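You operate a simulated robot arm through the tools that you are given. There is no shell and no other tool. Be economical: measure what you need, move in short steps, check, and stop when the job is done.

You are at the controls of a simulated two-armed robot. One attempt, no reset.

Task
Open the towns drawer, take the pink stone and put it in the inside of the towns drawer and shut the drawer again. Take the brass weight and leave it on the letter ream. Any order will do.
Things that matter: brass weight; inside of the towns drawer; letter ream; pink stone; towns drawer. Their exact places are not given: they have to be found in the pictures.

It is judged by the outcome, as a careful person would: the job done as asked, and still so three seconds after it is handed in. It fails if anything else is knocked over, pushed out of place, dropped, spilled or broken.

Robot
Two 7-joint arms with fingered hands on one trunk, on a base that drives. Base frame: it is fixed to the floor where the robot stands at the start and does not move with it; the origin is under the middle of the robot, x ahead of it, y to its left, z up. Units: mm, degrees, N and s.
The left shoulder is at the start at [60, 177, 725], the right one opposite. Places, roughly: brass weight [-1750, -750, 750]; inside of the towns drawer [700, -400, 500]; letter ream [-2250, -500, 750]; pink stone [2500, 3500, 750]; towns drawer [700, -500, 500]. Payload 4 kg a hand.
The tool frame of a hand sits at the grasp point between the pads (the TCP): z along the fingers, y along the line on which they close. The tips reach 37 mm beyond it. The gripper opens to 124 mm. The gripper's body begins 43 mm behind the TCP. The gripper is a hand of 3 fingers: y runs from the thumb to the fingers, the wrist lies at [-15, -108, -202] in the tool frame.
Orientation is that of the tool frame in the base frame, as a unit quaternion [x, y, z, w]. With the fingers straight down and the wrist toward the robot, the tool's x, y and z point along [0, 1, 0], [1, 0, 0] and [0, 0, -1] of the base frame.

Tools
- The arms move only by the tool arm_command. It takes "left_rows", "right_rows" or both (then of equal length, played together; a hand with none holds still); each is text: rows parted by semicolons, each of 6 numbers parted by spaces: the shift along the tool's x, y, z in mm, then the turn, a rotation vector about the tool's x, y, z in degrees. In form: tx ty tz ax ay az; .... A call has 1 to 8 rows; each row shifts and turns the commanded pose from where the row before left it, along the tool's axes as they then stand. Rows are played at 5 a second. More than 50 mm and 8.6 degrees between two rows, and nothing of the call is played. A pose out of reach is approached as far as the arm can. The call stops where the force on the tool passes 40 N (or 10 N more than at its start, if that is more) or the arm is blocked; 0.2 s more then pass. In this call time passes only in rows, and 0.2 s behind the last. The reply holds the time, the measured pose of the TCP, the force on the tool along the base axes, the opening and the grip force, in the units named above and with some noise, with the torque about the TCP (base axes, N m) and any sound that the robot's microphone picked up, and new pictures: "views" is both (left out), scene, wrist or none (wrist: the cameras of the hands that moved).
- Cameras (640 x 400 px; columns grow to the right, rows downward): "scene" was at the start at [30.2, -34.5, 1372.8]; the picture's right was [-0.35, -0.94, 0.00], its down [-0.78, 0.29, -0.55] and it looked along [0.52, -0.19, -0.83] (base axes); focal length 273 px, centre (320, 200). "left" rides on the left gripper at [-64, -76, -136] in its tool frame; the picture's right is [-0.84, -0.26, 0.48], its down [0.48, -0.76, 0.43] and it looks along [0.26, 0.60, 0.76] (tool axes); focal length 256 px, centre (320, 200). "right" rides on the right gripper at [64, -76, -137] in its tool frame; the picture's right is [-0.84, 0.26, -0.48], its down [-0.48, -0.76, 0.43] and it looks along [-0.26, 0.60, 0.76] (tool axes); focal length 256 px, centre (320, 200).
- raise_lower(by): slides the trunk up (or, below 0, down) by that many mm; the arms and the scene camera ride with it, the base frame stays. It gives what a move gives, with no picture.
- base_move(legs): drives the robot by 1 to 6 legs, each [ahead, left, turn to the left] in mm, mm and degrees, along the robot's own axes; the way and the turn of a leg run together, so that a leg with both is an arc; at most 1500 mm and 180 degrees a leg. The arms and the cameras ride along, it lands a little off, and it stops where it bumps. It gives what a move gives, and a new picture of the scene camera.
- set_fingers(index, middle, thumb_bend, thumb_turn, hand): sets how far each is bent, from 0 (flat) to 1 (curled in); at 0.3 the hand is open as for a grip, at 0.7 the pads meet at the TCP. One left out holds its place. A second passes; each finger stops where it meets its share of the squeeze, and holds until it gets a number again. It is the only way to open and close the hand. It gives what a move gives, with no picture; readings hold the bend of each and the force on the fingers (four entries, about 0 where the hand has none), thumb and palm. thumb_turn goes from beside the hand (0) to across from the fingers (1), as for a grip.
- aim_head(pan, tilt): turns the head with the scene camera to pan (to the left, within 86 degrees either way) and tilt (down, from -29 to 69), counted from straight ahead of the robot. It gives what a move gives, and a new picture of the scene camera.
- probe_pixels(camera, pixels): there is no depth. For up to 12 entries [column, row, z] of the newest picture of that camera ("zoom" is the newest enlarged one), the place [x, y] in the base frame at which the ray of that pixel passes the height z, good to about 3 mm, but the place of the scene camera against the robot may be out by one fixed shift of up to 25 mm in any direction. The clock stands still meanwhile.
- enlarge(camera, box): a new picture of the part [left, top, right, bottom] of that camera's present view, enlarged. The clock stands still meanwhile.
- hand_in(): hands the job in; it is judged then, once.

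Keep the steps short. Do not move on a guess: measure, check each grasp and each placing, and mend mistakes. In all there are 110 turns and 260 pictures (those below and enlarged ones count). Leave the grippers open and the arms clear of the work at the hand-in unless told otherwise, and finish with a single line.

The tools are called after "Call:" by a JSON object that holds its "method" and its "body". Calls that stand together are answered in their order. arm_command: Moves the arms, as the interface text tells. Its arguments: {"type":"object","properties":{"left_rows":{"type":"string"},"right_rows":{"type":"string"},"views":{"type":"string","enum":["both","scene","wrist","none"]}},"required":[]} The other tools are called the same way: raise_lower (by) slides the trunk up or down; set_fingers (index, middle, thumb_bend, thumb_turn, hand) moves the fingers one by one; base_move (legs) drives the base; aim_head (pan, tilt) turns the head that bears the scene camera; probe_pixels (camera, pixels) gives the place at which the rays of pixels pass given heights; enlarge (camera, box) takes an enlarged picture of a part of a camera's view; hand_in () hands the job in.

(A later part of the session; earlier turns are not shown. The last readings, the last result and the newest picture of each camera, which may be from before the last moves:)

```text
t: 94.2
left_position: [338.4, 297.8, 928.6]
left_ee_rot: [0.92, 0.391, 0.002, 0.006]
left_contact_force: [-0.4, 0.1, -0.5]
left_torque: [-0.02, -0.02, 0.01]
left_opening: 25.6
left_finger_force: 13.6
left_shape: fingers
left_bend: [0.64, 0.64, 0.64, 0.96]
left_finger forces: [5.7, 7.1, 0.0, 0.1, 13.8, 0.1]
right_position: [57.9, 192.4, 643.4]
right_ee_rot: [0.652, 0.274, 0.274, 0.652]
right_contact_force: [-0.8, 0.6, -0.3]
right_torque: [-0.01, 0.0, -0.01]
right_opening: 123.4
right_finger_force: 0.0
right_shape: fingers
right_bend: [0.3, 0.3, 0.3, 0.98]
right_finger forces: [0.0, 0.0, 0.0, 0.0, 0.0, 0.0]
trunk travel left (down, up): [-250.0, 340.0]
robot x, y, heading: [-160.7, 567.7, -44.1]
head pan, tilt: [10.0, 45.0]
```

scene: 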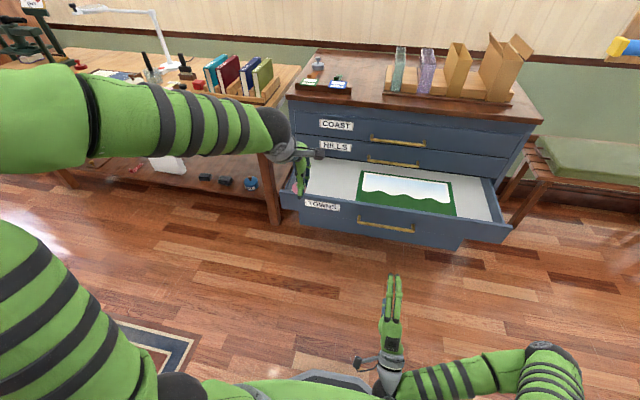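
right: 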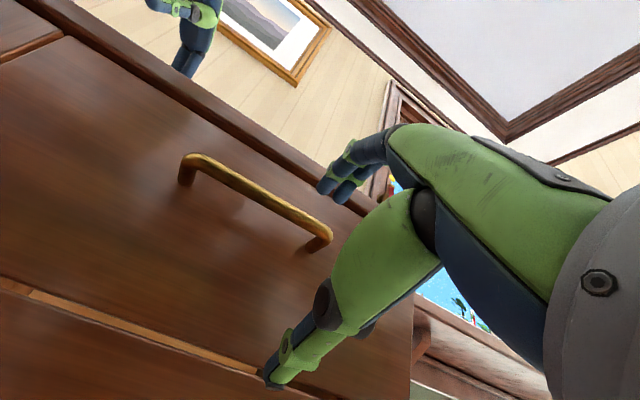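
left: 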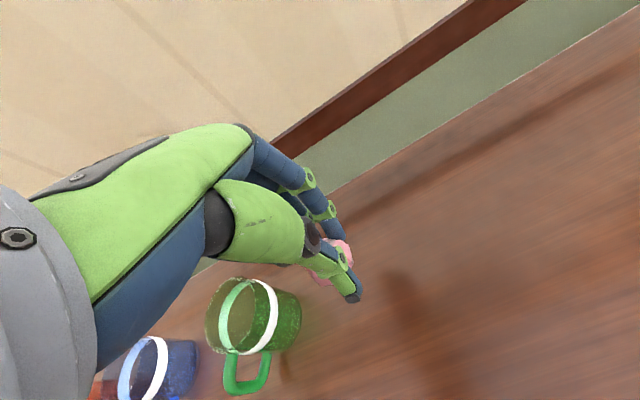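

I advance 270 mm to the open drawer.

Call:
{"method": "base_move", "body": {"legs": [[270, 0, -0.9]]}}

Call:
{"method": "aim_head", "body": {"pan": 0, "tilt": 50}}

Call:
{"method": "arm_command", "body": {"left_rows": "0 30 0 0 0 0;0 35 0 0 0 0;0 35 0 0 0 0", "views": "both"}}

```text
t: 96.2
left_position: [531.0, 94.7, 926.5]
left_ee_rot: [0.924, 0.381, 0.002, 0.006]
left_contact_force: [0.2, -0.3, -0.3]
left_torque: [0.05, 0.02, -0.01]
left_opening: 25.6
left_finger_force: 13.6
left_shape: fingers
left_bend: [0.64, 0.64, 0.64, 0.96]
left_finger forces: [5.7, 7.2, 0.0, 0.0, 13.8, 0.0]
right_position: [247.8, -5.1, 644.2]
right_ee_rot: [0.654, 0.269, 0.267, 0.654]
right_contact_force: [0.4, 0.5, -0.8]
right_torque: [-0.02, 0.02, 0.03]
right_opening: 123.4
right_finger_force: 0.1
right_shape: fingers
right_bend: [0.3, 0.3, 0.3, 0.98]
right_finger forces: [0.0, 0.1, 0.1, 0.1, 0.1, 0.0]
trunk travel left (down, up): [-250.0, 340.0]
robot x, y, heading: [34.1, 373.8, -45.2]
head pan, tilt: [10.0, 45.0]
```

scene: 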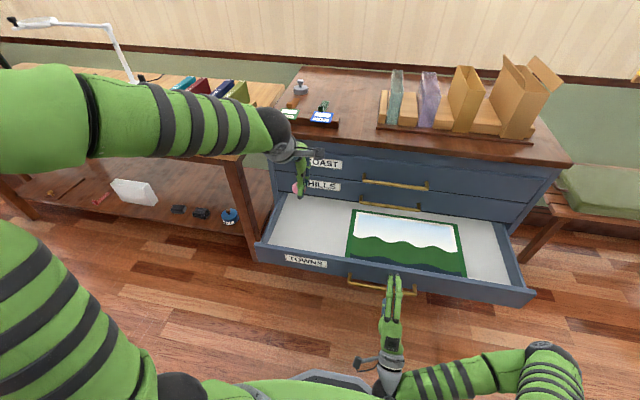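

```text
t: 96.9
left_position: [529.8, 95.4, 927.5]
left_ee_rot: [0.924, 0.383, 0.001, 0.006]
left_contact_force: [0.3, 0.5, -0.6]
left_torque: [0.01, 0.0, -0.03]
left_opening: 25.8
left_finger_force: 13.5
left_shape: fingers
left_bend: [0.64, 0.64, 0.64, 0.96]
left_finger forces: [5.7, 7.2, 0.0, 0.0, 13.8, 0.0]
right_position: [248.8, -5.8, 643.2]
right_ee_rot: [0.654, 0.269, 0.269, 0.654]
right_contact_force: [-0.1, -0.4, -0.4]
right_torque: [0.03, -0.04, -0.02]
right_opening: 123.7
right_finger_force: 0.1
right_shape: fingers
right_bend: [0.3, 0.3, 0.3, 0.98]
right_finger forces: [0.0, 0.0, 0.0, 0.0, 0.0, 0.0]
trunk travel left (down, up): [-250.0, 340.0]
robot x, y, heading: [36.5, 372.8, -45.2]
head pan, tilt: [0.0, 50.0]
```

scene: 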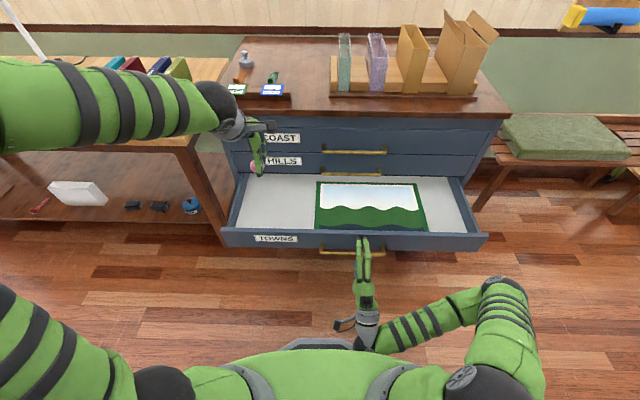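

```text
t: 97.7
left_position: [602.0, 23.4, 929.3]
left_ee_rot: [0.924, 0.383, 0.001, 0.005]
left_contact_force: [0.2, 0.0, -0.7]
left_torque: [0.02, -0.02, -0.02]
left_opening: 25.7
left_finger_force: 13.2
left_shape: fingers
left_bend: [0.64, 0.64, 0.64, 0.96]
left_finger forces: [5.8, 7.2, 0.0, 0.0, 13.8, 0.0]
right_position: [247.8, -4.4, 644.6]
right_ee_rot: [0.654, 0.27, 0.268, 0.654]
right_contact_force: [-0.4, -0.4, -0.3]
right_torque: [0.01, 0.01, -0.02]
right_opening: 123.7
right_finger_force: 0.0
right_shape: fingers
right_bend: [0.3, 0.3, 0.3, 0.98]
right_finger forces: [0.0, 0.0, 0.1, 0.1, 0.1, 0.0]
trunk travel left (down, up): [-250.0, 340.0]
robot x, y, heading: [35.7, 370.5, -45.1]
head pan, tilt: [0.0, 50.0]
```

scene: 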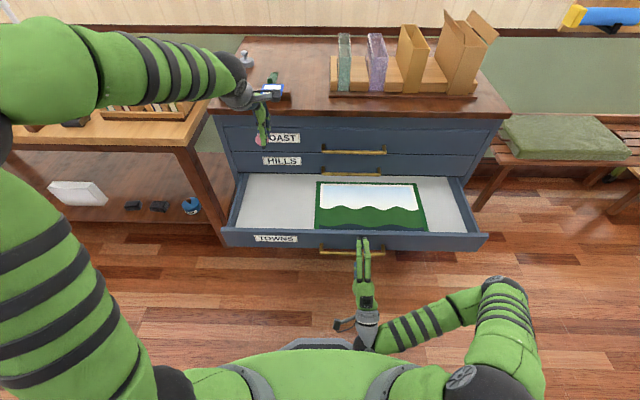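
left: 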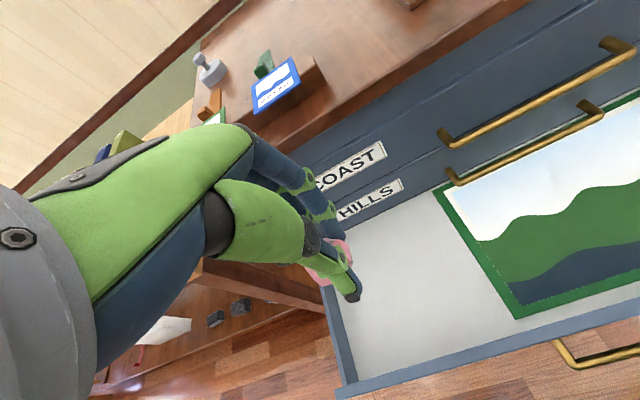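

The hand is near the drawer's left edge. I probe drawer points in the left picture (floor height unknown, test 480–560).

Call:
{"method": "probe_pixels", "body": {"camera": "left", "pixels": [[348, 352, 470], [348, 352, 520], [340, 390, 550], [640, 305, 550], [515, 316, 470], [515, 316, 520], [440, 195, 470], [440, 195, 520], [352, 215, 470], [352, 215, 520]]}}

Call:
{"method": "probe_pixels", "body": {"camera": "scene", "pixels": [[222, 228, 550], [488, 236, 550], [316, 229, 470], [316, 229, 520], [316, 182, 470], [316, 182, 520], [238, 228, 470], [238, 228, 520]]}}

```text
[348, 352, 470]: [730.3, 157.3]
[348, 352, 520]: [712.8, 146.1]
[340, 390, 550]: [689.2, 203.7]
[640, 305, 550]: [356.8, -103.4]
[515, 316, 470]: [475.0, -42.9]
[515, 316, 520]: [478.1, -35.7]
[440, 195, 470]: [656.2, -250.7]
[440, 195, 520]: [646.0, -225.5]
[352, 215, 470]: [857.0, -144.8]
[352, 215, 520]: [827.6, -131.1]
```

```text
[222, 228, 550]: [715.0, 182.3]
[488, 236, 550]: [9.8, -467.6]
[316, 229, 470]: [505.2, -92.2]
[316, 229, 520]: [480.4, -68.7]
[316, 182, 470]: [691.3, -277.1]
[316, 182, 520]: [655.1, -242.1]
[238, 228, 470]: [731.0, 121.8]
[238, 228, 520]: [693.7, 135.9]
```

Drawer is about 950 wide; bare floor lies left of the picture, l≈310–610. I move the hand 70 mm further in, over the bare part, and lower the trunk 120.

Call:
{"method": "arm_command", "body": {"left_rows": "5 35 0 0 0 0;5 35 0 0 0 0", "views": "none"}}

Call:
{"method": "raise_lower", "body": {"by": -120}}

Call:
{"method": "arm_command", "body": {"left_rows": "0 0 40 0 0 0;0 0 40 0 0 0", "views": "both"}}

```text
t: 98.3
left_position: [658.4, -19.3, 930.1]
left_ee_rot: [0.924, 0.382, 0.002, 0.006]
left_contact_force: [-1.3, -0.3, -0.4]
left_torque: [0.01, 0.0, 0.01]
left_opening: 25.5
left_finger_force: 13.1
left_shape: fingers
left_bend: [0.64, 0.64, 0.64, 0.96]
left_finger forces: [5.7, 7.2, 0.0, 0.0, 13.8, 0.1]
right_position: [249.7, -4.8, 644.3]
right_ee_rot: [0.654, 0.27, 0.269, 0.654]
right_contact_force: [0.4, -0.2, 0.2]
right_torque: [-0.02, 0.0, 0.0]
right_opening: 123.4
right_finger_force: 0.0
right_shape: fingers
right_bend: [0.3, 0.3, 0.3, 0.98]
right_finger forces: [0.0, 0.0, 0.1, 0.0, 0.0, 0.1]
trunk travel left (down, up): [-250.0, 340.0]
robot x, y, heading: [34.4, 373.8, -45.4]
head pan, tilt: [0.0, 50.0]
```

```text
t: 99.8
left_position: [657.5, -19.5, 811.5]
left_ee_rot: [0.924, 0.382, 0.001, 0.006]
left_contact_force: [-0.5, 0.9, -0.5]
left_torque: [-0.02, -0.01, 0.03]
left_opening: 25.5
left_finger_force: 13.1
left_shape: fingers
left_bend: [0.64, 0.64, 0.64, 0.96]
left_finger forces: [5.6, 7.1, 0.1, 0.1, 13.7, 0.0]
right_position: [248.0, -5.0, 522.3]
right_ee_rot: [0.654, 0.269, 0.267, 0.654]
right_contact_force: [-0.4, 0.5, 0.0]
right_torque: [0.0, -0.02, -0.04]
right_opening: 123.7
right_finger_force: 0.0
right_shape: fingers
right_bend: [0.3, 0.3, 0.3, 0.98]
right_finger forces: [0.1, 0.0, 0.1, 0.0, 0.0, 0.0]
trunk travel left (down, up): [-130.0, 460.0]
robot x, y, heading: [33.9, 374.1, -45.2]
head pan, tilt: [0.0, 50.0]
```

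```text
t: 100.4
left_position: [658.2, -20.5, 729.5]
left_ee_rot: [0.924, 0.382, 0.002, 0.007]
left_contact_force: [0.6, -0.7, -0.3]
left_torque: [0.0, -0.03, 0.0]
left_opening: 25.6
left_finger_force: 13.7
left_shape: fingers
left_bend: [0.64, 0.64, 0.64, 0.96]
left_finger forces: [5.8, 7.1, 0.0, 0.0, 13.6, 0.0]
right_position: [248.8, -5.3, 523.6]
right_ee_rot: [0.654, 0.269, 0.268, 0.654]
right_contact_force: [-0.3, -0.9, 0.1]
right_torque: [-0.02, -0.04, -0.02]
right_opening: 123.9
right_finger_force: 0.1
right_shape: fingers
right_bend: [0.3, 0.3, 0.3, 0.98]
right_finger forces: [0.0, 0.0, 0.0, 0.0, 0.1, 0.0]
trunk travel left (down, up): [-130.0, 460.0]
robot x, y, heading: [36.8, 373.1, -45.3]
head pan, tilt: [0.0, 50.0]
```

scene: 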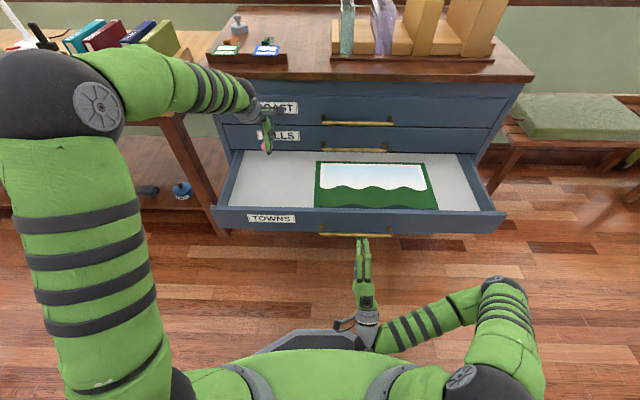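
left: 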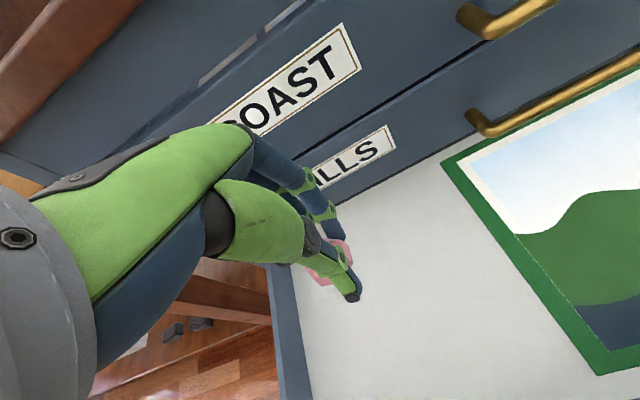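

Clear of the side wall (270–290 col) and face. I descend further.

Call:
{"method": "arm_command", "body": {"left_rows": "-5 -4 40 0 0 0;-5 -4 40 0 0 0;0 0 40 0 0 0;0 0 30 0 0 0", "views": "both"}}

```text
t: 101.4
left_position: [646.1, -22.8, 580.8]
left_ee_rot: [0.924, 0.382, 0.003, 0.007]
left_contact_force: [-0.7, -0.3, -0.2]
left_torque: [-0.01, -0.01, -0.02]
left_opening: 25.3
left_finger_force: 13.1
left_shape: fingers
left_bend: [0.64, 0.64, 0.64, 0.96]
left_finger forces: [5.7, 7.2, 0.1, 0.1, 13.5, 0.1]
right_position: [247.6, -4.1, 522.1]
right_ee_rot: [0.654, 0.269, 0.267, 0.654]
right_contact_force: [0.4, -0.3, -0.1]
right_torque: [-0.01, 0.04, -0.01]
right_opening: 123.6
right_finger_force: 0.0
right_shape: fingers
right_bend: [0.3, 0.3, 0.3, 0.98]
right_finger forces: [0.0, 0.0, 0.1, 0.0, 0.1, 0.0]
trunk travel left (down, up): [-130.0, 460.0]
robot x, y, heading: [34.3, 369.7, -45.2]
head pan, tilt: [0.0, 50.0]
```

scene: 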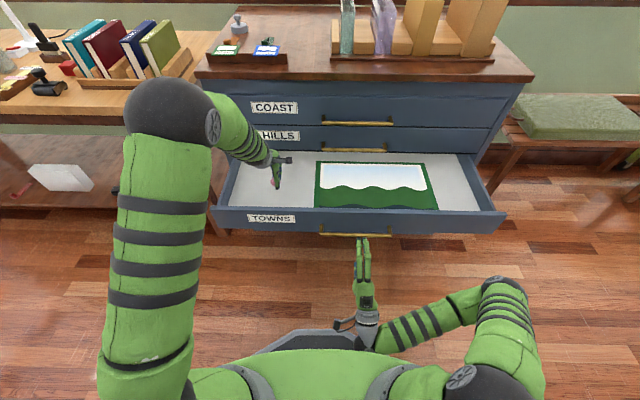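
left: 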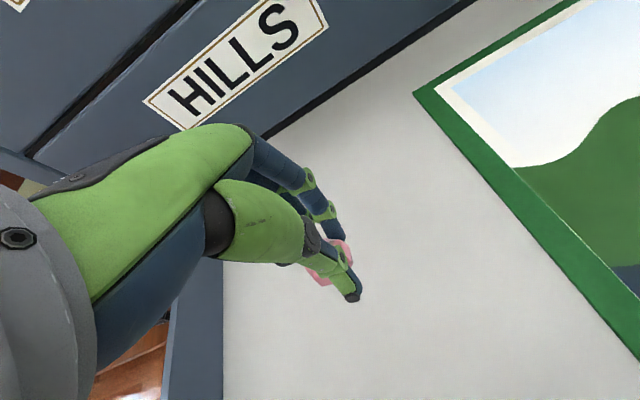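

Inside the drawer. I lower gently with small steps until contact.

Call:
{"method": "arm_command", "body": {"left_rows": "0 0 15 0 0 0;0 0 15 0 0 0;0 0 8 0 0 0;0 0 6 0 0 0", "views": "both"}}

Call:
{"method": "enlarge", "body": {"camera": "scene", "box": [225, 145, 321, 205]}}

```text
t: 102.4
left_position: [648.1, -23.0, 536.7]
left_ee_rot: [0.924, 0.382, 0.001, 0.007]
left_contact_force: [-0.1, -0.2, -0.5]
left_torque: [0.02, -0.02, 0.01]
left_opening: 25.4
left_finger_force: 12.8
left_shape: fingers
left_bend: [0.64, 0.64, 0.64, 0.96]
left_finger forces: [5.6, 7.2, 0.0, 0.0, 13.4, 0.0]
right_position: [248.6, -5.6, 523.5]
right_ee_rot: [0.654, 0.27, 0.268, 0.654]
right_contact_force: [-0.6, 0.5, -0.4]
right_torque: [-0.02, 0.01, -0.01]
right_opening: 123.2
right_finger_force: 0.1
right_shape: fingers
right_bend: [0.3, 0.3, 0.3, 0.98]
right_finger forces: [0.0, 0.0, 0.0, 0.0, 0.1, 0.0]
trunk travel left (down, up): [-130.0, 460.0]
robot x, y, heading: [32.3, 375.2, -45.2]
head pan, tilt: [0.0, 50.0]
```

scene: 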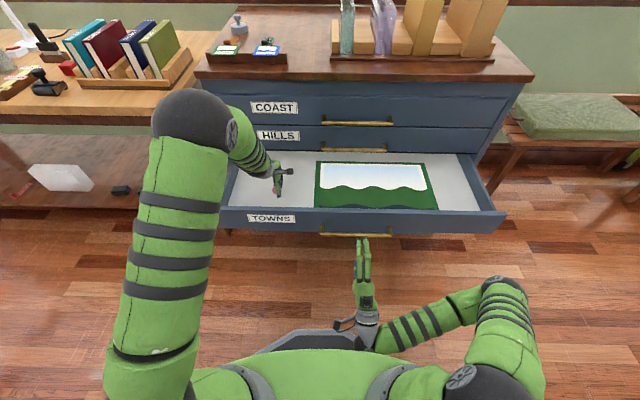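
left: 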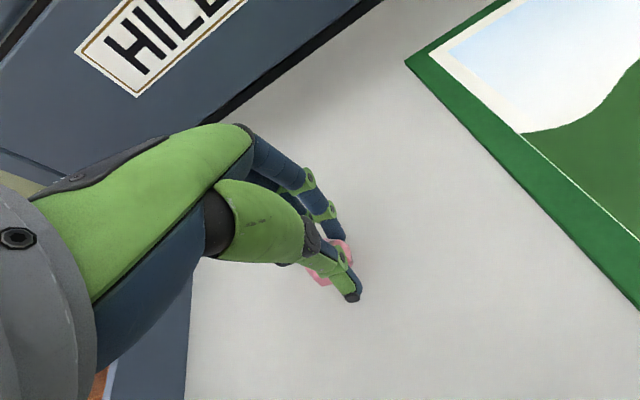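

```text
6.67 times, centred on (273, 175) of scene
```

zoom: 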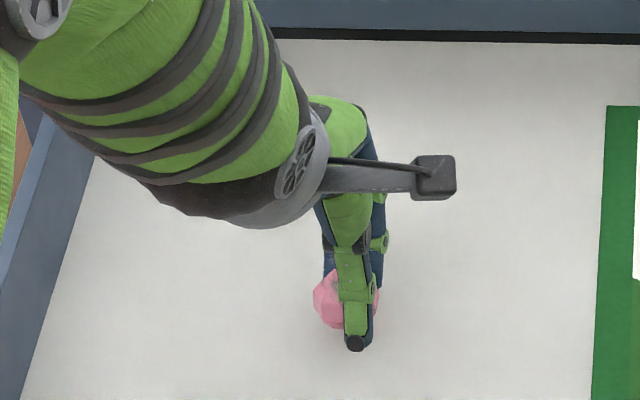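

Call:
{"method": "arm_command", "body": {"left_rows": "0 0 7 0 0 0;0 0 7 0 0 0;0 0 6 0 0 0;0 0 6 0 0 0;0 0 6 0 0 0;0 0 6 0 0 0", "views": "wrist"}}

Call:
{"method": "enlarge", "body": {"camera": "scene", "box": [225, 145, 321, 205]}}

```text
t: 103.2
left_position: [649.9, -27.5, 527.8]
left_ee_rot: [0.924, 0.382, 0.003, 0.017]
left_contact_force: [-0.4, 3.2, 22.6]
left_torque: [-0.04, -0.05, -0.02]
left_opening: 26.6
left_finger_force: 19.8
left_shape: fingers
left_bend: [0.65, 0.65, 0.63, 0.95]
left_finger forces: [6.8, 10.9, 0.0, 0.0, 23.2, 0.0]
right_position: [248.3, -6.1, 523.1]
right_ee_rot: [0.654, 0.269, 0.268, 0.654]
right_contact_force: [0.2, 0.1, 0.1]
right_torque: [0.02, -0.03, 0.02]
right_opening: 123.7
right_finger_force: 0.0
right_shape: fingers
right_bend: [0.3, 0.3, 0.3, 0.98]
right_finger forces: [0.0, 0.1, 0.0, 0.1, 0.0, 0.0]
trunk travel left (down, up): [-130.0, 460.0]
robot x, y, heading: [38.8, 373.9, -45.2]
head pan, tilt: [0.0, 50.0]
stopped in row 3 (left hand): the force on the tool passed its limit (the readings are from after the stop); the commanded pose is now the measured one
```

left: 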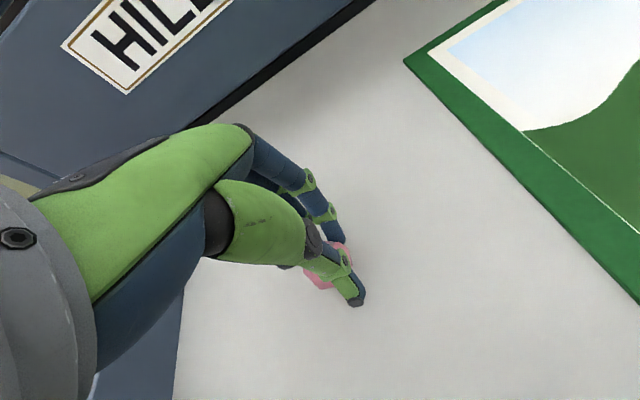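

```text
6.67 times, centred on (273, 175) of scene
```

zoom: 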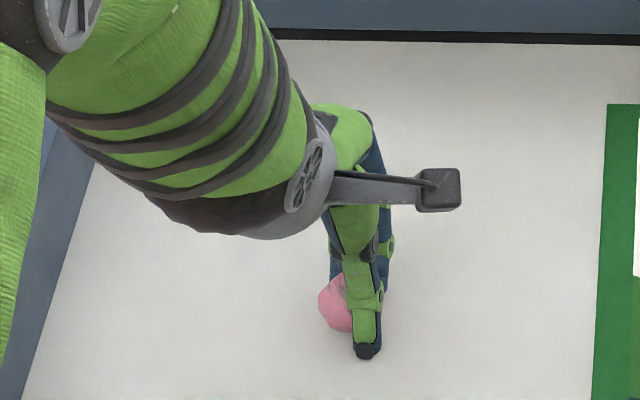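

The stone has touched the drawer floor. I ease up 3 mm, open gently, then rise.

Call:
{"method": "arm_command", "body": {"left_rows": "0 0 -3 0 0 0", "views": "none"}}

Call:
{"method": "set_fingers", "body": {"hand": "left", "index": 0.5, "middle": 0.5, "thumb_bend": 0.5}}

Call:
{"method": "arm_command", "body": {"left_rows": "0 0 -6 0 0 0;0 0 -15 0 0 0;0 0 -25 0 0 0;0 0 -35 0 0 0;0 0 -40 0 0 0", "views": "both"}}

```text
t: 103.5
left_position: [649.0, -26.3, 529.5]
left_ee_rot: [0.924, 0.382, 0.003, 0.014]
left_contact_force: [0.5, -0.3, 17.2]
left_torque: [-0.15, -0.14, -0.02]
left_opening: 26.1
left_finger_force: 18.8
left_shape: fingers
left_bend: [0.64, 0.64, 0.63, 0.95]
left_finger forces: [7.5, 11.0, 0.0, 0.0, 19.2, 0.0]
right_position: [247.9, -5.2, 523.1]
right_ee_rot: [0.654, 0.269, 0.268, 0.654]
right_contact_force: [0.5, -0.1, -0.2]
right_torque: [0.0, -0.03, -0.01]
right_opening: 123.4
right_finger_force: 0.1
right_shape: fingers
right_bend: [0.3, 0.3, 0.3, 0.98]
right_finger forces: [0.0, 0.0, 0.0, 0.0, 0.0, 0.0]
trunk travel left (down, up): [-130.0, 460.0]
robot x, y, heading: [36.2, 371.0, -45.4]
head pan, tilt: [0.0, 50.0]
```

```text
t: 104.5
left_position: [649.2, -25.9, 528.2]
left_ee_rot: [0.924, 0.382, 0.002, 0.014]
left_contact_force: [1.4, -8.4, 22.4]
left_torque: [0.06, 0.52, 0.15]
left_opening: 54.5
left_finger_force: 11.6
left_shape: fingers
left_bend: [0.5, 0.5, 0.52, 0.96]
left_finger forces: [0.0, 1.2, 0.0, 0.0, 21.6, 0.0]
right_position: [247.9, -4.3, 524.0]
right_ee_rot: [0.654, 0.269, 0.269, 0.654]
right_contact_force: [0.1, 0.3, 0.4]
right_torque: [0.0, 0.01, -0.01]
right_opening: 123.5
right_finger_force: 0.1
right_shape: fingers
right_bend: [0.3, 0.3, 0.3, 0.98]
right_finger forces: [0.0, 0.1, 0.0, 0.1, 0.0, 0.1]
trunk travel left (down, up): [-130.0, 460.0]
robot x, y, heading: [38.9, 373.6, -45.0]
head pan, tilt: [0.0, 50.0]
```

```text
t: 105.8
left_position: [647.1, -23.9, 646.4]
left_ee_rot: [0.924, 0.381, 0.002, 0.011]
left_contact_force: [-0.2, -0.3, -0.5]
left_torque: [0.01, 0.01, 0.04]
left_opening: 61.9
left_finger_force: 0.1
left_shape: fingers
left_bend: [0.5, 0.5, 0.5, 0.97]
left_finger forces: [0.1, 0.0, 0.0, 0.1, 0.0, 0.0]
right_position: [248.6, -4.3, 523.6]
right_ee_rot: [0.654, 0.269, 0.268, 0.654]
right_contact_force: [0.2, 0.3, -0.5]
right_torque: [-0.02, -0.03, 0.0]
right_opening: 123.4
right_finger_force: 0.1
right_shape: fingers
right_bend: [0.3, 0.3, 0.3, 0.98]
right_finger forces: [0.0, 0.0, 0.1, 0.1, 0.1, 0.0]
trunk travel left (down, up): [-130.0, 460.0]
robot x, y, heading: [34.5, 371.0, -45.0]
head pan, tilt: [0.0, 50.0]
```

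scene: 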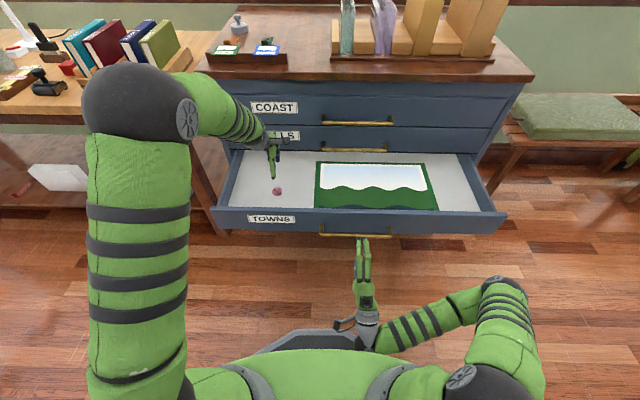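
left: 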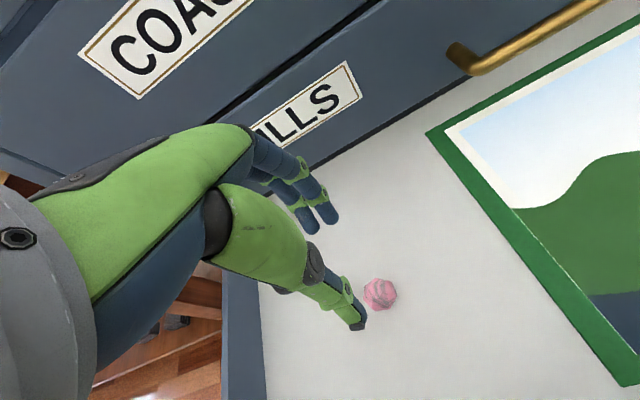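

The stone rests in the drawer at (277,190). I withdraw the left arm upward and back, and bring the right hand to the handle.

Call:
{"method": "arm_command", "body": {"left_rows": "0 0 -40 0 0 0;0 0 -40 0 0 0;0 -25 -35 0 0 0;0 -35 -30 0 0 0;0 -40 0 0 0 0;0 -40 0 0 0 0", "right_rows": "0 -6 10 0 0 0;0 -6 10 0 0 0;-2 -6 10 0 0 0;-2 0 10 0 0 0;0 0 10 0 0 0;0 0 10 0 0 0", "views": "both"}}

Call:
{"method": "set_fingers", "body": {"hand": "left", "index": 0.3, "middle": 0.3, "thumb_bend": 0.3}}

```text
t: 107.2
left_position: [546.5, 80.3, 792.9]
left_ee_rot: [0.924, 0.382, 0.003, 0.013]
left_contact_force: [0.0, -0.2, -1.0]
left_torque: [-0.03, 0.02, 0.0]
left_opening: 61.6
left_finger_force: 0.1
left_shape: fingers
left_bend: [0.5, 0.5, 0.5, 0.98]
left_finger forces: [0.1, 0.0, 0.1, 0.0, 0.1, 0.1]
right_position: [288.3, -50.7, 505.8]
right_ee_rot: [0.654, 0.269, 0.268, 0.654]
right_contact_force: [0.4, -0.1, -0.3]
right_torque: [0.02, 0.0, 0.01]
right_opening: 123.4
right_finger_force: 0.1
right_shape: fingers
right_bend: [0.3, 0.3, 0.3, 0.98]
right_finger forces: [0.0, 0.1, 0.1, 0.0, 0.0, 0.0]
trunk travel left (down, up): [-130.0, 460.0]
robot x, y, heading: [33.6, 373.7, -45.5]
head pan, tilt: [0.0, 50.0]
```

scene: 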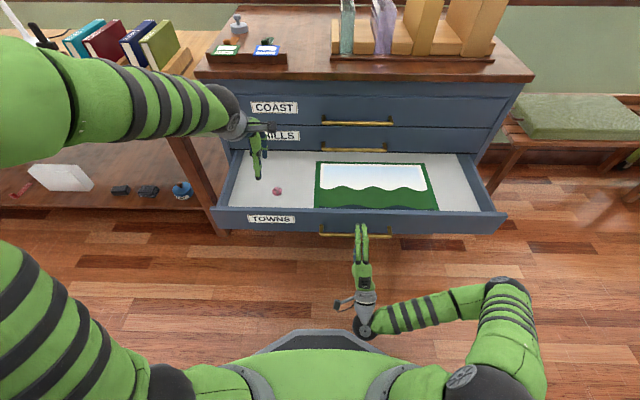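
right: 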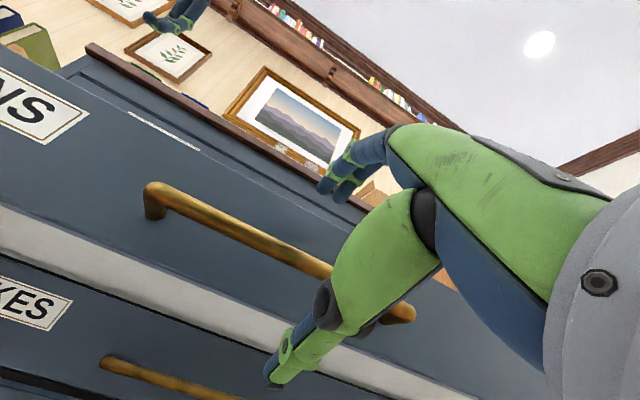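
left: 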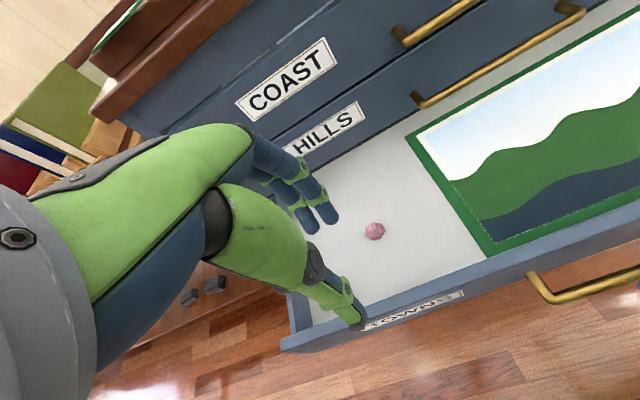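

```text
t: 108.2
left_position: [546.8, 81.3, 792.6]
left_ee_rot: [0.924, 0.383, 0.002, 0.012]
left_contact_force: [-0.1, -0.1, -0.3]
left_torque: [-0.03, 0.01, 0.0]
left_opening: 123.4
left_finger_force: 0.0
left_shape: fingers
left_bend: [0.3, 0.3, 0.3, 0.98]
left_finger forces: [0.0, 0.1, 0.0, 0.0, 0.0, 0.1]
right_position: [288.0, -50.8, 506.4]
right_ee_rot: [0.654, 0.269, 0.268, 0.654]
right_contact_force: [-0.6, -0.2, 0.3]
right_torque: [-0.05, -0.02, -0.02]
right_opening: 123.4
right_finger_force: 0.0
right_shape: fingers
right_bend: [0.3, 0.3, 0.3, 0.98]
right_finger forces: [0.0, 0.0, 0.0, 0.1, 0.1, 0.0]
trunk travel left (down, up): [-130.0, 460.0]
robot x, y, heading: [32.9, 372.6, -45.3]
head pan, tilt: [0.0, 50.0]
```

The bar is still between the fingers' lines. I go forward 34 mm and grip as before.

Call:
{"method": "arm_command", "body": {"right_rows": "0 0 17 0 0 0;0 0 17 0 0 0", "views": "none"}}

Call:
{"method": "set_fingers", "body": {"hand": "right", "index": 0.72, "middle": 0.72, "thumb_bend": 0.66}}

Call:
{"method": "arm_command", "body": {"right_rows": "0 0 10 0 0 0;0 0 15 0 0 0;0 0 15 0 0 0", "views": "both"}}

```text
t: 108.8
left_position: [547.1, 79.7, 793.7]
left_ee_rot: [0.924, 0.382, 0.002, 0.012]
left_contact_force: [0.5, -0.8, -0.3]
left_torque: [0.0, 0.01, 0.0]
left_opening: 123.0
left_finger_force: 0.1
left_shape: fingers
left_bend: [0.3, 0.3, 0.3, 0.98]
left_finger forces: [0.0, 0.1, 0.0, 0.0, 0.0, 0.1]
right_position: [311.4, -73.9, 505.1]
right_ee_rot: [0.654, 0.27, 0.268, 0.654]
right_contact_force: [-0.2, 0.2, -0.7]
right_torque: [-0.02, 0.0, 0.01]
right_opening: 123.6
right_finger_force: 0.1
right_shape: fingers
right_bend: [0.3, 0.3, 0.3, 0.98]
right_finger forces: [0.0, 0.1, 0.0, 0.0, 0.0, 0.0]
trunk travel left (down, up): [-130.0, 460.0]
robot x, y, heading: [38.2, 370.8, -45.4]
head pan, tilt: [0.0, 50.0]
```

```text
t: 109.8
left_position: [546.7, 80.6, 792.3]
left_ee_rot: [0.924, 0.382, 0.002, 0.012]
left_contact_force: [-0.1, 0.2, -0.4]
left_torque: [0.01, 0.01, 0.02]
left_opening: 123.1
left_finger_force: 0.1
left_shape: fingers
left_bend: [0.3, 0.3, 0.3, 0.98]
left_finger forces: [0.1, 0.0, 0.1, 0.1, 0.0, 0.0]
right_position: [311.4, -74.6, 505.8]
right_ee_rot: [0.655, 0.269, 0.268, 0.654]
right_contact_force: [0.3, -0.3, -12.0]
right_torque: [-0.03, 0.09, 0.02]
right_opening: 10.7
right_finger_force: 6.3
right_shape: fingers
right_bend: [0.72, 0.72, 0.63, 0.97]
right_finger forces: [0.1, 0.0, 0.0, 0.0, 11.8, 0.0]
trunk travel left (down, up): [-130.0, 460.0]
robot x, y, heading: [37.7, 371.6, -45.4]
head pan, tilt: [0.0, 50.0]
```

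```text
t: 110.5
left_position: [548.5, 79.1, 794.0]
left_ee_rot: [0.924, 0.383, 0.003, 0.012]
left_contact_force: [-0.3, -1.0, 0.4]
left_torque: [-0.01, -0.02, 0.02]
left_opening: 123.0
left_finger_force: 0.1
left_shape: fingers
left_bend: [0.3, 0.3, 0.3, 0.98]
left_finger forces: [0.0, 0.1, 0.0, 0.0, 0.0, 0.1]
right_position: [340.3, -103.4, 505.9]
right_ee_rot: [0.655, 0.268, 0.267, 0.654]
right_contact_force: [0.0, -2.4, -10.8]
right_torque: [0.01, 0.12, -0.01]
right_opening: 11.1
right_finger_force: 5.8
right_shape: fingers
right_bend: [0.72, 0.72, 0.63, 0.98]
right_finger forces: [0.0, 0.0, 0.0, 0.0, 12.1, 0.0]
trunk travel left (down, up): [-130.0, 460.0]
robot x, y, heading: [36.1, 372.0, -45.2]
head pan, tilt: [0.0, 50.0]
```

scene: 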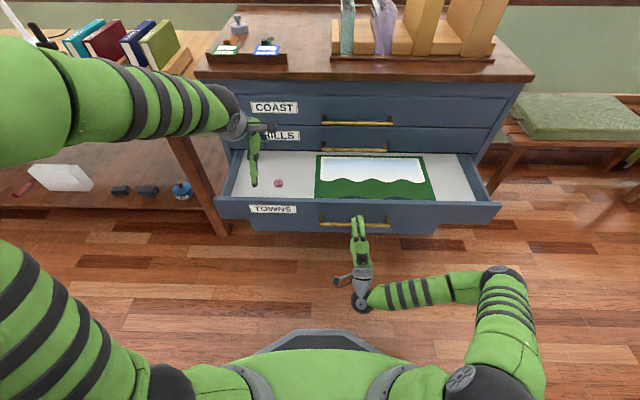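
right: 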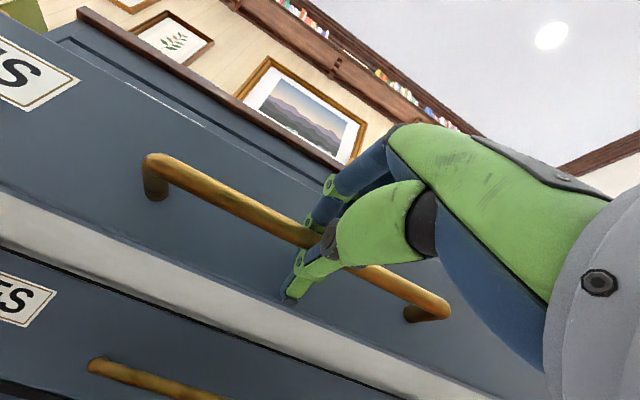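

The drawer moves in easily. I push on.

Call:
{"method": "arm_command", "body": {"right_rows": "0 0 22 0 0 0;0 0 25 0 0 0;0 0 25 0 0 0;0 0 25 0 0 0;0 0 25 0 0 0;0 0 25 0 0 0;0 0 25 0 0 0;0 0 25 0 0 0", "views": "scene"}}

```text
t: 112.3
left_position: [548.0, 80.3, 792.1]
left_ee_rot: [0.924, 0.382, 0.002, 0.013]
left_contact_force: [-0.2, 0.2, -0.9]
left_torque: [-0.02, -0.03, 0.0]
left_opening: 123.3
left_finger_force: 0.0
left_shape: fingers
left_bend: [0.3, 0.3, 0.3, 0.98]
left_finger forces: [0.1, 0.0, 0.0, 0.0, 0.0, 0.0]
right_position: [479.5, -244.1, 505.7]
right_ee_rot: [0.655, 0.268, 0.266, 0.654]
right_contact_force: [0.2, -7.5, -11.0]
right_torque: [-0.05, 0.08, -0.06]
right_opening: 11.9
right_finger_force: 5.4
right_shape: fingers
right_bend: [0.72, 0.72, 0.63, 0.99]
right_finger forces: [0.1, 0.0, 0.0, 0.0, 11.1, 0.0]
trunk travel left (down, up): [-130.0, 460.0]
robot x, y, heading: [36.7, 373.6, -45.3]
head pan, tilt: [0.0, 50.0]
```

scene: 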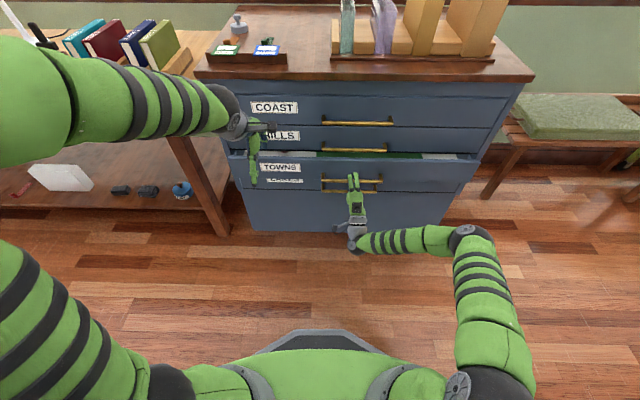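

About 40 mm remain. I push in small steps until it stops.

Call:
{"method": "arm_command", "body": {"right_rows": "0 0 10 0 0 0;0 0 10 0 0 0;0 0 8 0 0 0;0 0 8 0 0 0;0 0 6 0 0 0;0 0 6 0 0 0;0 0 6 0 0 0", "views": "both"}}

```text
t: 114.0
left_position: [546.6, 80.9, 793.6]
left_ee_rot: [0.924, 0.381, 0.002, 0.014]
left_contact_force: [-0.1, 0.7, -0.3]
left_torque: [0.01, 0.0, -0.03]
left_opening: 123.5
left_finger_force: 0.1
left_shape: fingers
left_bend: [0.3, 0.3, 0.3, 0.98]
left_finger forces: [0.1, 0.0, 0.1, 0.0, 0.1, 0.1]
right_position: [514.8, -280.3, 505.2]
right_ee_rot: [0.655, 0.269, 0.268, 0.653]
right_contact_force: [-22.8, 14.3, -10.8]
right_torque: [0.21, 0.37, 0.02]
right_opening: 10.9
right_finger_force: 15.2
right_shape: fingers
right_bend: [0.72, 0.72, 0.63, 0.99]
right_finger forces: [0.0, 0.1, 0.1, 0.0, 30.3, 0.0]
trunk travel left (down, up): [-130.0, 460.0]
robot x, y, heading: [37.1, 374.3, -45.3]
head pan, tilt: [0.0, 50.0]
```

scene: 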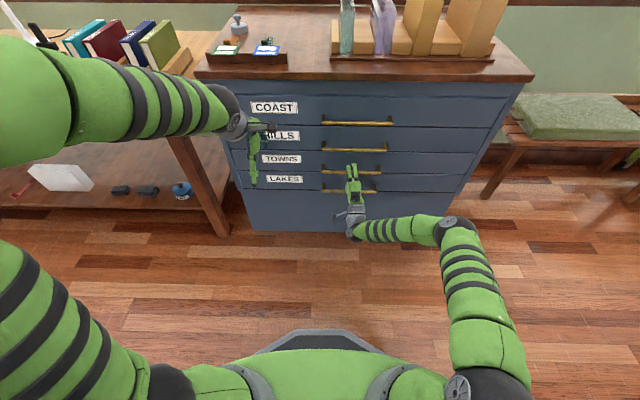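
right: 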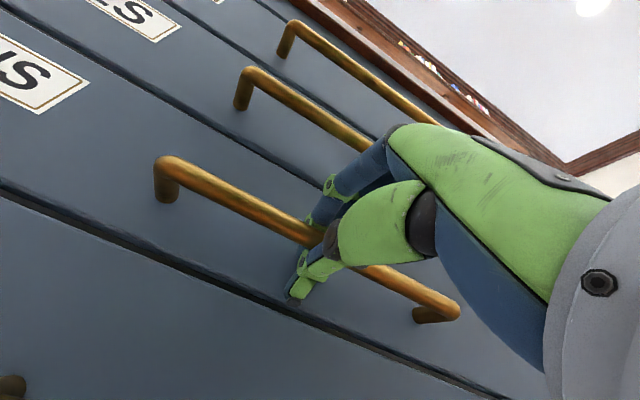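

Drawer is shut against its stop (27 N). I open the hand, check, and back straight out.

Call:
{"method": "set_fingers", "body": {"hand": "right", "index": 0.3, "middle": 0.3, "thumb_bend": 0.3}}

Call:
{"method": "arm_command", "body": {"right_rows": "0 0 -20 0 0 0;0 0 -30 0 0 0;0 0 -30 0 0 0;0 0 -30 0 0 0;0 0 -30 0 0 0;0 0 -30 0 0 0;0 0 -30 0 0 0;0 0 -30 0 0 0", "views": "both"}}

Call:
{"method": "enlarge", "body": {"camera": "scene", "box": [210, 80, 530, 240]}}

```text
t: 114.2
left_position: [544.8, 81.0, 794.8]
left_ee_rot: [0.924, 0.382, 0.003, 0.013]
left_contact_force: [-0.1, 0.3, 0.2]
left_torque: [0.0, -0.02, 0.03]
left_opening: 123.1
left_finger_force: 0.1
left_shape: fingers
left_bend: [0.3, 0.3, 0.3, 0.98]
left_finger forces: [0.1, 0.0, 0.1, 0.0, 0.0, 0.0]
right_position: [515.7, -274.2, 511.6]
right_ee_rot: [0.649, 0.268, 0.275, 0.657]
right_contact_force: [-20.9, 21.2, 22.5]
right_torque: [0.38, 0.39, 0.0]
right_opening: 81.5
right_finger_force: 18.8
right_shape: fingers
right_bend: [0.4, 0.4, 0.18, 0.99]
right_finger forces: [0.0, 0.1, 0.0, 0.1, 37.6, 0.0]
trunk travel left (down, up): [-130.0, 460.0]
robot x, y, heading: [34.7, 373.7, -45.3]
head pan, tilt: [0.0, 50.0]
stopped (right hand): the force on the tool passed its limit (the readings are from after the stop); the commanded pose is now the measured one
```

```text
t: 116.0
left_position: [547.2, 80.0, 792.7]
left_ee_rot: [0.924, 0.382, 0.002, 0.012]
left_contact_force: [0.0, -0.2, -0.3]
left_torque: [-0.01, -0.01, 0.03]
left_opening: 123.2
left_finger_force: 0.0
left_shape: fingers
left_bend: [0.3, 0.3, 0.3, 0.98]
left_finger forces: [0.0, 0.1, 0.1, 0.0, 0.1, 0.0]
right_position: [353.3, -115.3, 507.6]
right_ee_rot: [0.652, 0.269, 0.271, 0.656]
right_contact_force: [0.4, -0.3, 0.6]
right_torque: [0.02, -0.02, -0.01]
right_opening: 123.1
right_finger_force: 0.0
right_shape: fingers
right_bend: [0.3, 0.3, 0.3, 0.98]
right_finger forces: [0.0, 0.0, 0.1, 0.0, 0.0, 0.0]
trunk travel left (down, up): [-130.0, 460.0]
robot x, y, heading: [37.3, 369.9, -45.2]
head pan, tilt: [0.0, 50.0]
```

scene: 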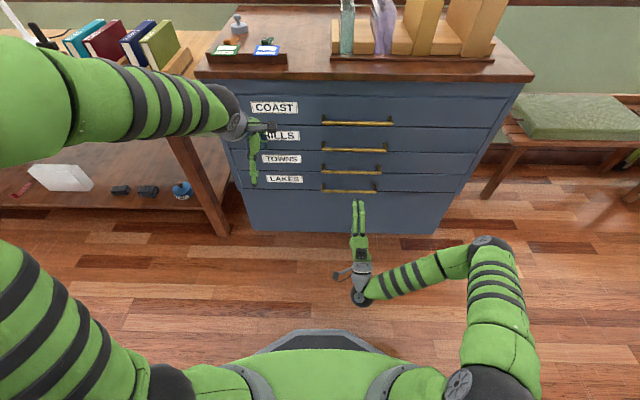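
right: 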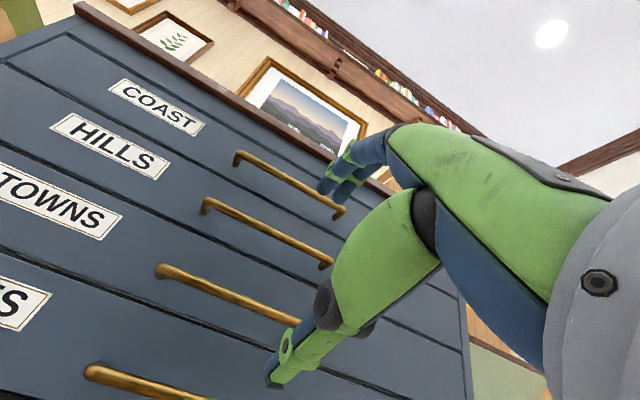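

```text
2.00 times, centred on (370, 160) of scene
```

zoom: 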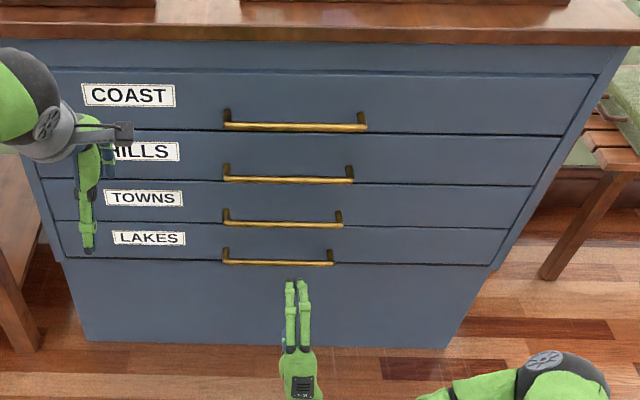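

All four drawers are flush; the stone is inside. Now the weight: I tuck the right hand back, raise the trunk, back off and turn right toward the desk.

Call:
{"method": "arm_command", "body": {"right_rows": "0 0 -28 0 0 0;0 0 -28 0 0 0;0 0 -28 0 0 0;0 0 -28 0 0 0;0 0 -28 0 0 0", "views": "none"}}

Call:
{"method": "raise_lower", "body": {"by": 120}}

Call:
{"method": "base_move", "body": {"legs": [[-350, 0, 0], [0, 0, -89.8]]}}

Call:
{"method": "aim_head", "body": {"pan": 0, "tilt": 28}}

```text
t: 117.2
left_position: [547.0, 80.3, 793.4]
left_ee_rot: [0.924, 0.383, 0.003, 0.012]
left_contact_force: [-1.0, 0.5, 0.0]
left_torque: [-0.02, -0.02, 0.01]
left_opening: 123.5
left_finger_force: 0.1
left_shape: fingers
left_bend: [0.3, 0.3, 0.3, 0.98]
left_finger forces: [0.0, 0.0, 0.0, 0.0, 0.0, 0.0]
right_position: [253.4, -16.2, 506.2]
right_ee_rot: [0.652, 0.269, 0.271, 0.655]
right_contact_force: [-1.2, -0.5, 0.3]
right_torque: [0.02, 0.02, 0.0]
right_opening: 122.9
right_finger_force: 0.1
right_shape: fingers
right_bend: [0.3, 0.3, 0.3, 0.98]
right_finger forces: [0.0, 0.1, 0.0, 0.0, 0.0, 0.1]
trunk travel left (down, up): [-130.0, 460.0]
robot x, y, heading: [33.2, 372.4, -45.4]
head pan, tilt: [0.0, 50.0]
```

```text
t: 118.7
left_position: [546.5, 80.4, 913.2]
left_ee_rot: [0.924, 0.382, 0.002, 0.012]
left_contact_force: [0.2, -0.7, 0.1]
left_torque: [0.02, 0.0, -0.01]
left_opening: 123.1
left_finger_force: 0.1
left_shape: fingers
left_bend: [0.3, 0.3, 0.3, 0.98]
left_finger forces: [0.0, 0.1, 0.0, 0.1, 0.0, 0.0]
right_position: [254.5, -14.9, 627.2]
right_ee_rot: [0.652, 0.268, 0.271, 0.656]
right_contact_force: [0.3, -0.6, 0.4]
right_torque: [0.01, -0.01, -0.04]
right_opening: 122.9
right_finger_force: 0.1
right_shape: fingers
right_bend: [0.3, 0.3, 0.3, 0.98]
right_finger forces: [0.0, 0.0, 0.0, 0.1, 0.0, 0.0]
trunk travel left (down, up): [-250.0, 340.0]
robot x, y, heading: [29.5, 372.2, -45.5]
head pan, tilt: [0.0, 50.0]
```

```text
t: 124.8
left_position: [-497.9, 103.6, 912.6]
left_ee_rot: [0.924, -0.382, -0.007, 0.01]
left_contact_force: [-0.1, -0.3, -0.2]
left_torque: [0.0, 0.01, -0.01]
left_opening: 123.3
left_finger_force: 0.2
left_shape: fingers
left_bend: [0.3, 0.3, 0.3, 0.98]
left_finger forces: [0.0, 0.0, 0.1, 0.0, 0.1, 0.1]
right_position: [-596.9, 395.7, 626.4]
right_ee_rot: [0.652, -0.269, -0.269, 0.656]
right_contact_force: [0.1, -0.5, -0.5]
right_torque: [-0.02, 0.01, 0.01]
right_opening: 123.1
right_finger_force: 0.0
right_shape: fingers
right_bend: [0.3, 0.3, 0.3, 0.98]
right_finger forces: [0.0, 0.0, 0.0, 0.0, 0.1, 0.1]
trunk travel left (down, up): [-250.0, 340.0]
robot x, y, heading: [-209.9, 617.2, -134.8]
head pan, tilt: [0.0, 50.0]
```

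scene: 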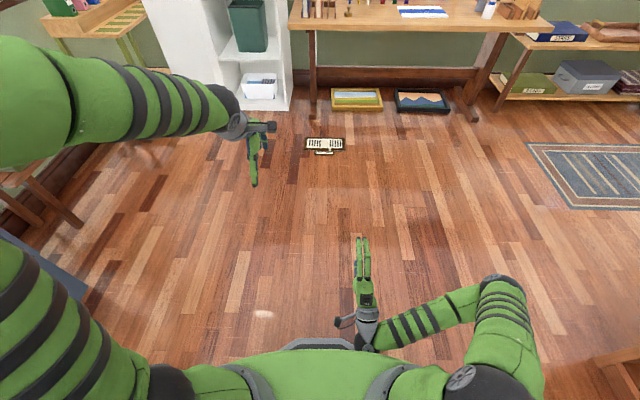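

```text
t: 125.6
left_position: [-498.5, 103.7, 913.0]
left_ee_rot: [0.924, -0.382, -0.007, 0.01]
left_contact_force: [-1.1, -0.9, -0.7]
left_torque: [-0.01, 0.02, 0.01]
left_opening: 123.1
left_finger_force: 0.0
left_shape: fingers
left_bend: [0.3, 0.3, 0.3, 0.98]
left_finger forces: [0.0, 0.0, 0.1, 0.0, 0.1, 0.0]
right_position: [-597.1, 394.1, 624.8]
right_ee_rot: [0.652, -0.27, -0.27, 0.655]
right_contact_force: [0.1, 0.1, -0.1]
right_torque: [-0.02, 0.02, 0.0]
right_opening: 123.2
right_finger_force: 0.1
right_shape: fingers
right_bend: [0.3, 0.3, 0.3, 0.98]
right_finger forces: [0.0, 0.1, 0.0, 0.1, 0.0, 0.1]
trunk travel left (down, up): [-250.0, 340.0]
robot x, y, heading: [-208.0, 618.0, -134.9]
head pan, tilt: [0.0, 28.0]
```

scene: 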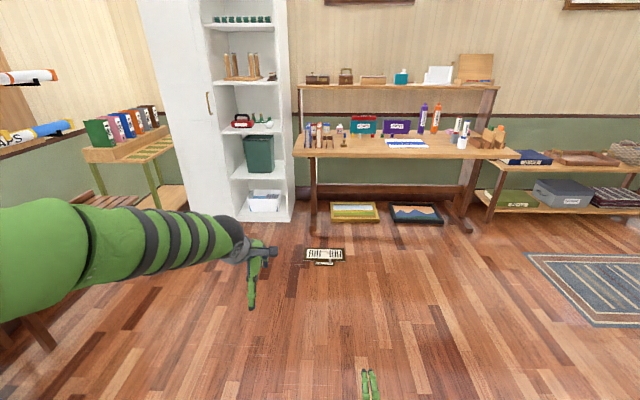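

I see the desk with the weight and ream, and something flat on the floor at (323,255). I enlarge and probe.

Call:
{"method": "enlarge", "body": {"camera": "scene", "box": [290, 90, 520, 234]}}

Call:
{"method": "enlarge", "body": {"camera": "scene", "box": [285, 225, 365, 275]}}

Call:
{"method": "probe_pixels", "body": {"camera": "scene", "pixels": [[304, 260, 0], [345, 260, 0], [324, 266, 0], [324, 248, 0], [294, 155, 750], [520, 158, 750], [344, 146, 760], [406, 145, 760], [386, 145, 750], [427, 147, 750], [333, 220, 0], [440, 224, 0]]}}

```text
2.78 times, centred on (405, 162) of scene
```

zoom: 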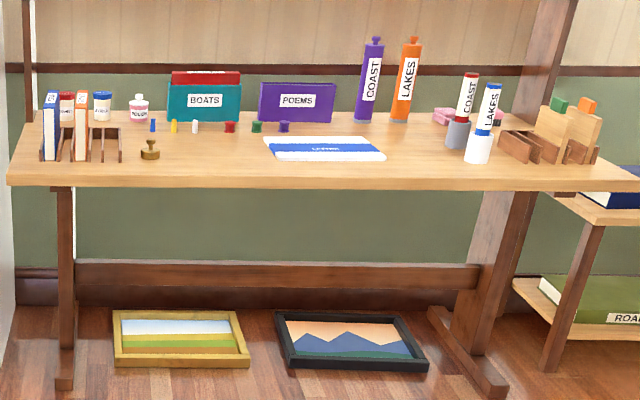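

```text
8.00 times, centred on (325, 250) of scene
```

zoom: 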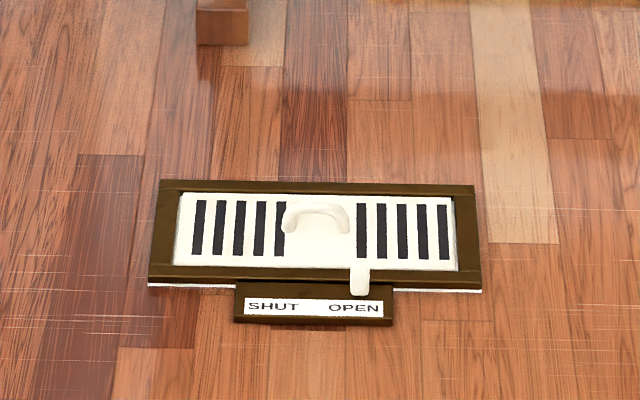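

```text
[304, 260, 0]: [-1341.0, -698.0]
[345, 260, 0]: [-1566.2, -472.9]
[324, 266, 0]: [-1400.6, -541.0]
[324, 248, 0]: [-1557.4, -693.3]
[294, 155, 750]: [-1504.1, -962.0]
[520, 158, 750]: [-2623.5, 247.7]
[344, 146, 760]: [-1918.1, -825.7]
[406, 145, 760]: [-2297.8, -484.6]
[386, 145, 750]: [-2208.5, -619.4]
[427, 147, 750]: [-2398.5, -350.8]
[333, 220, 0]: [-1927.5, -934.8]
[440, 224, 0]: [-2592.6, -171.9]
```

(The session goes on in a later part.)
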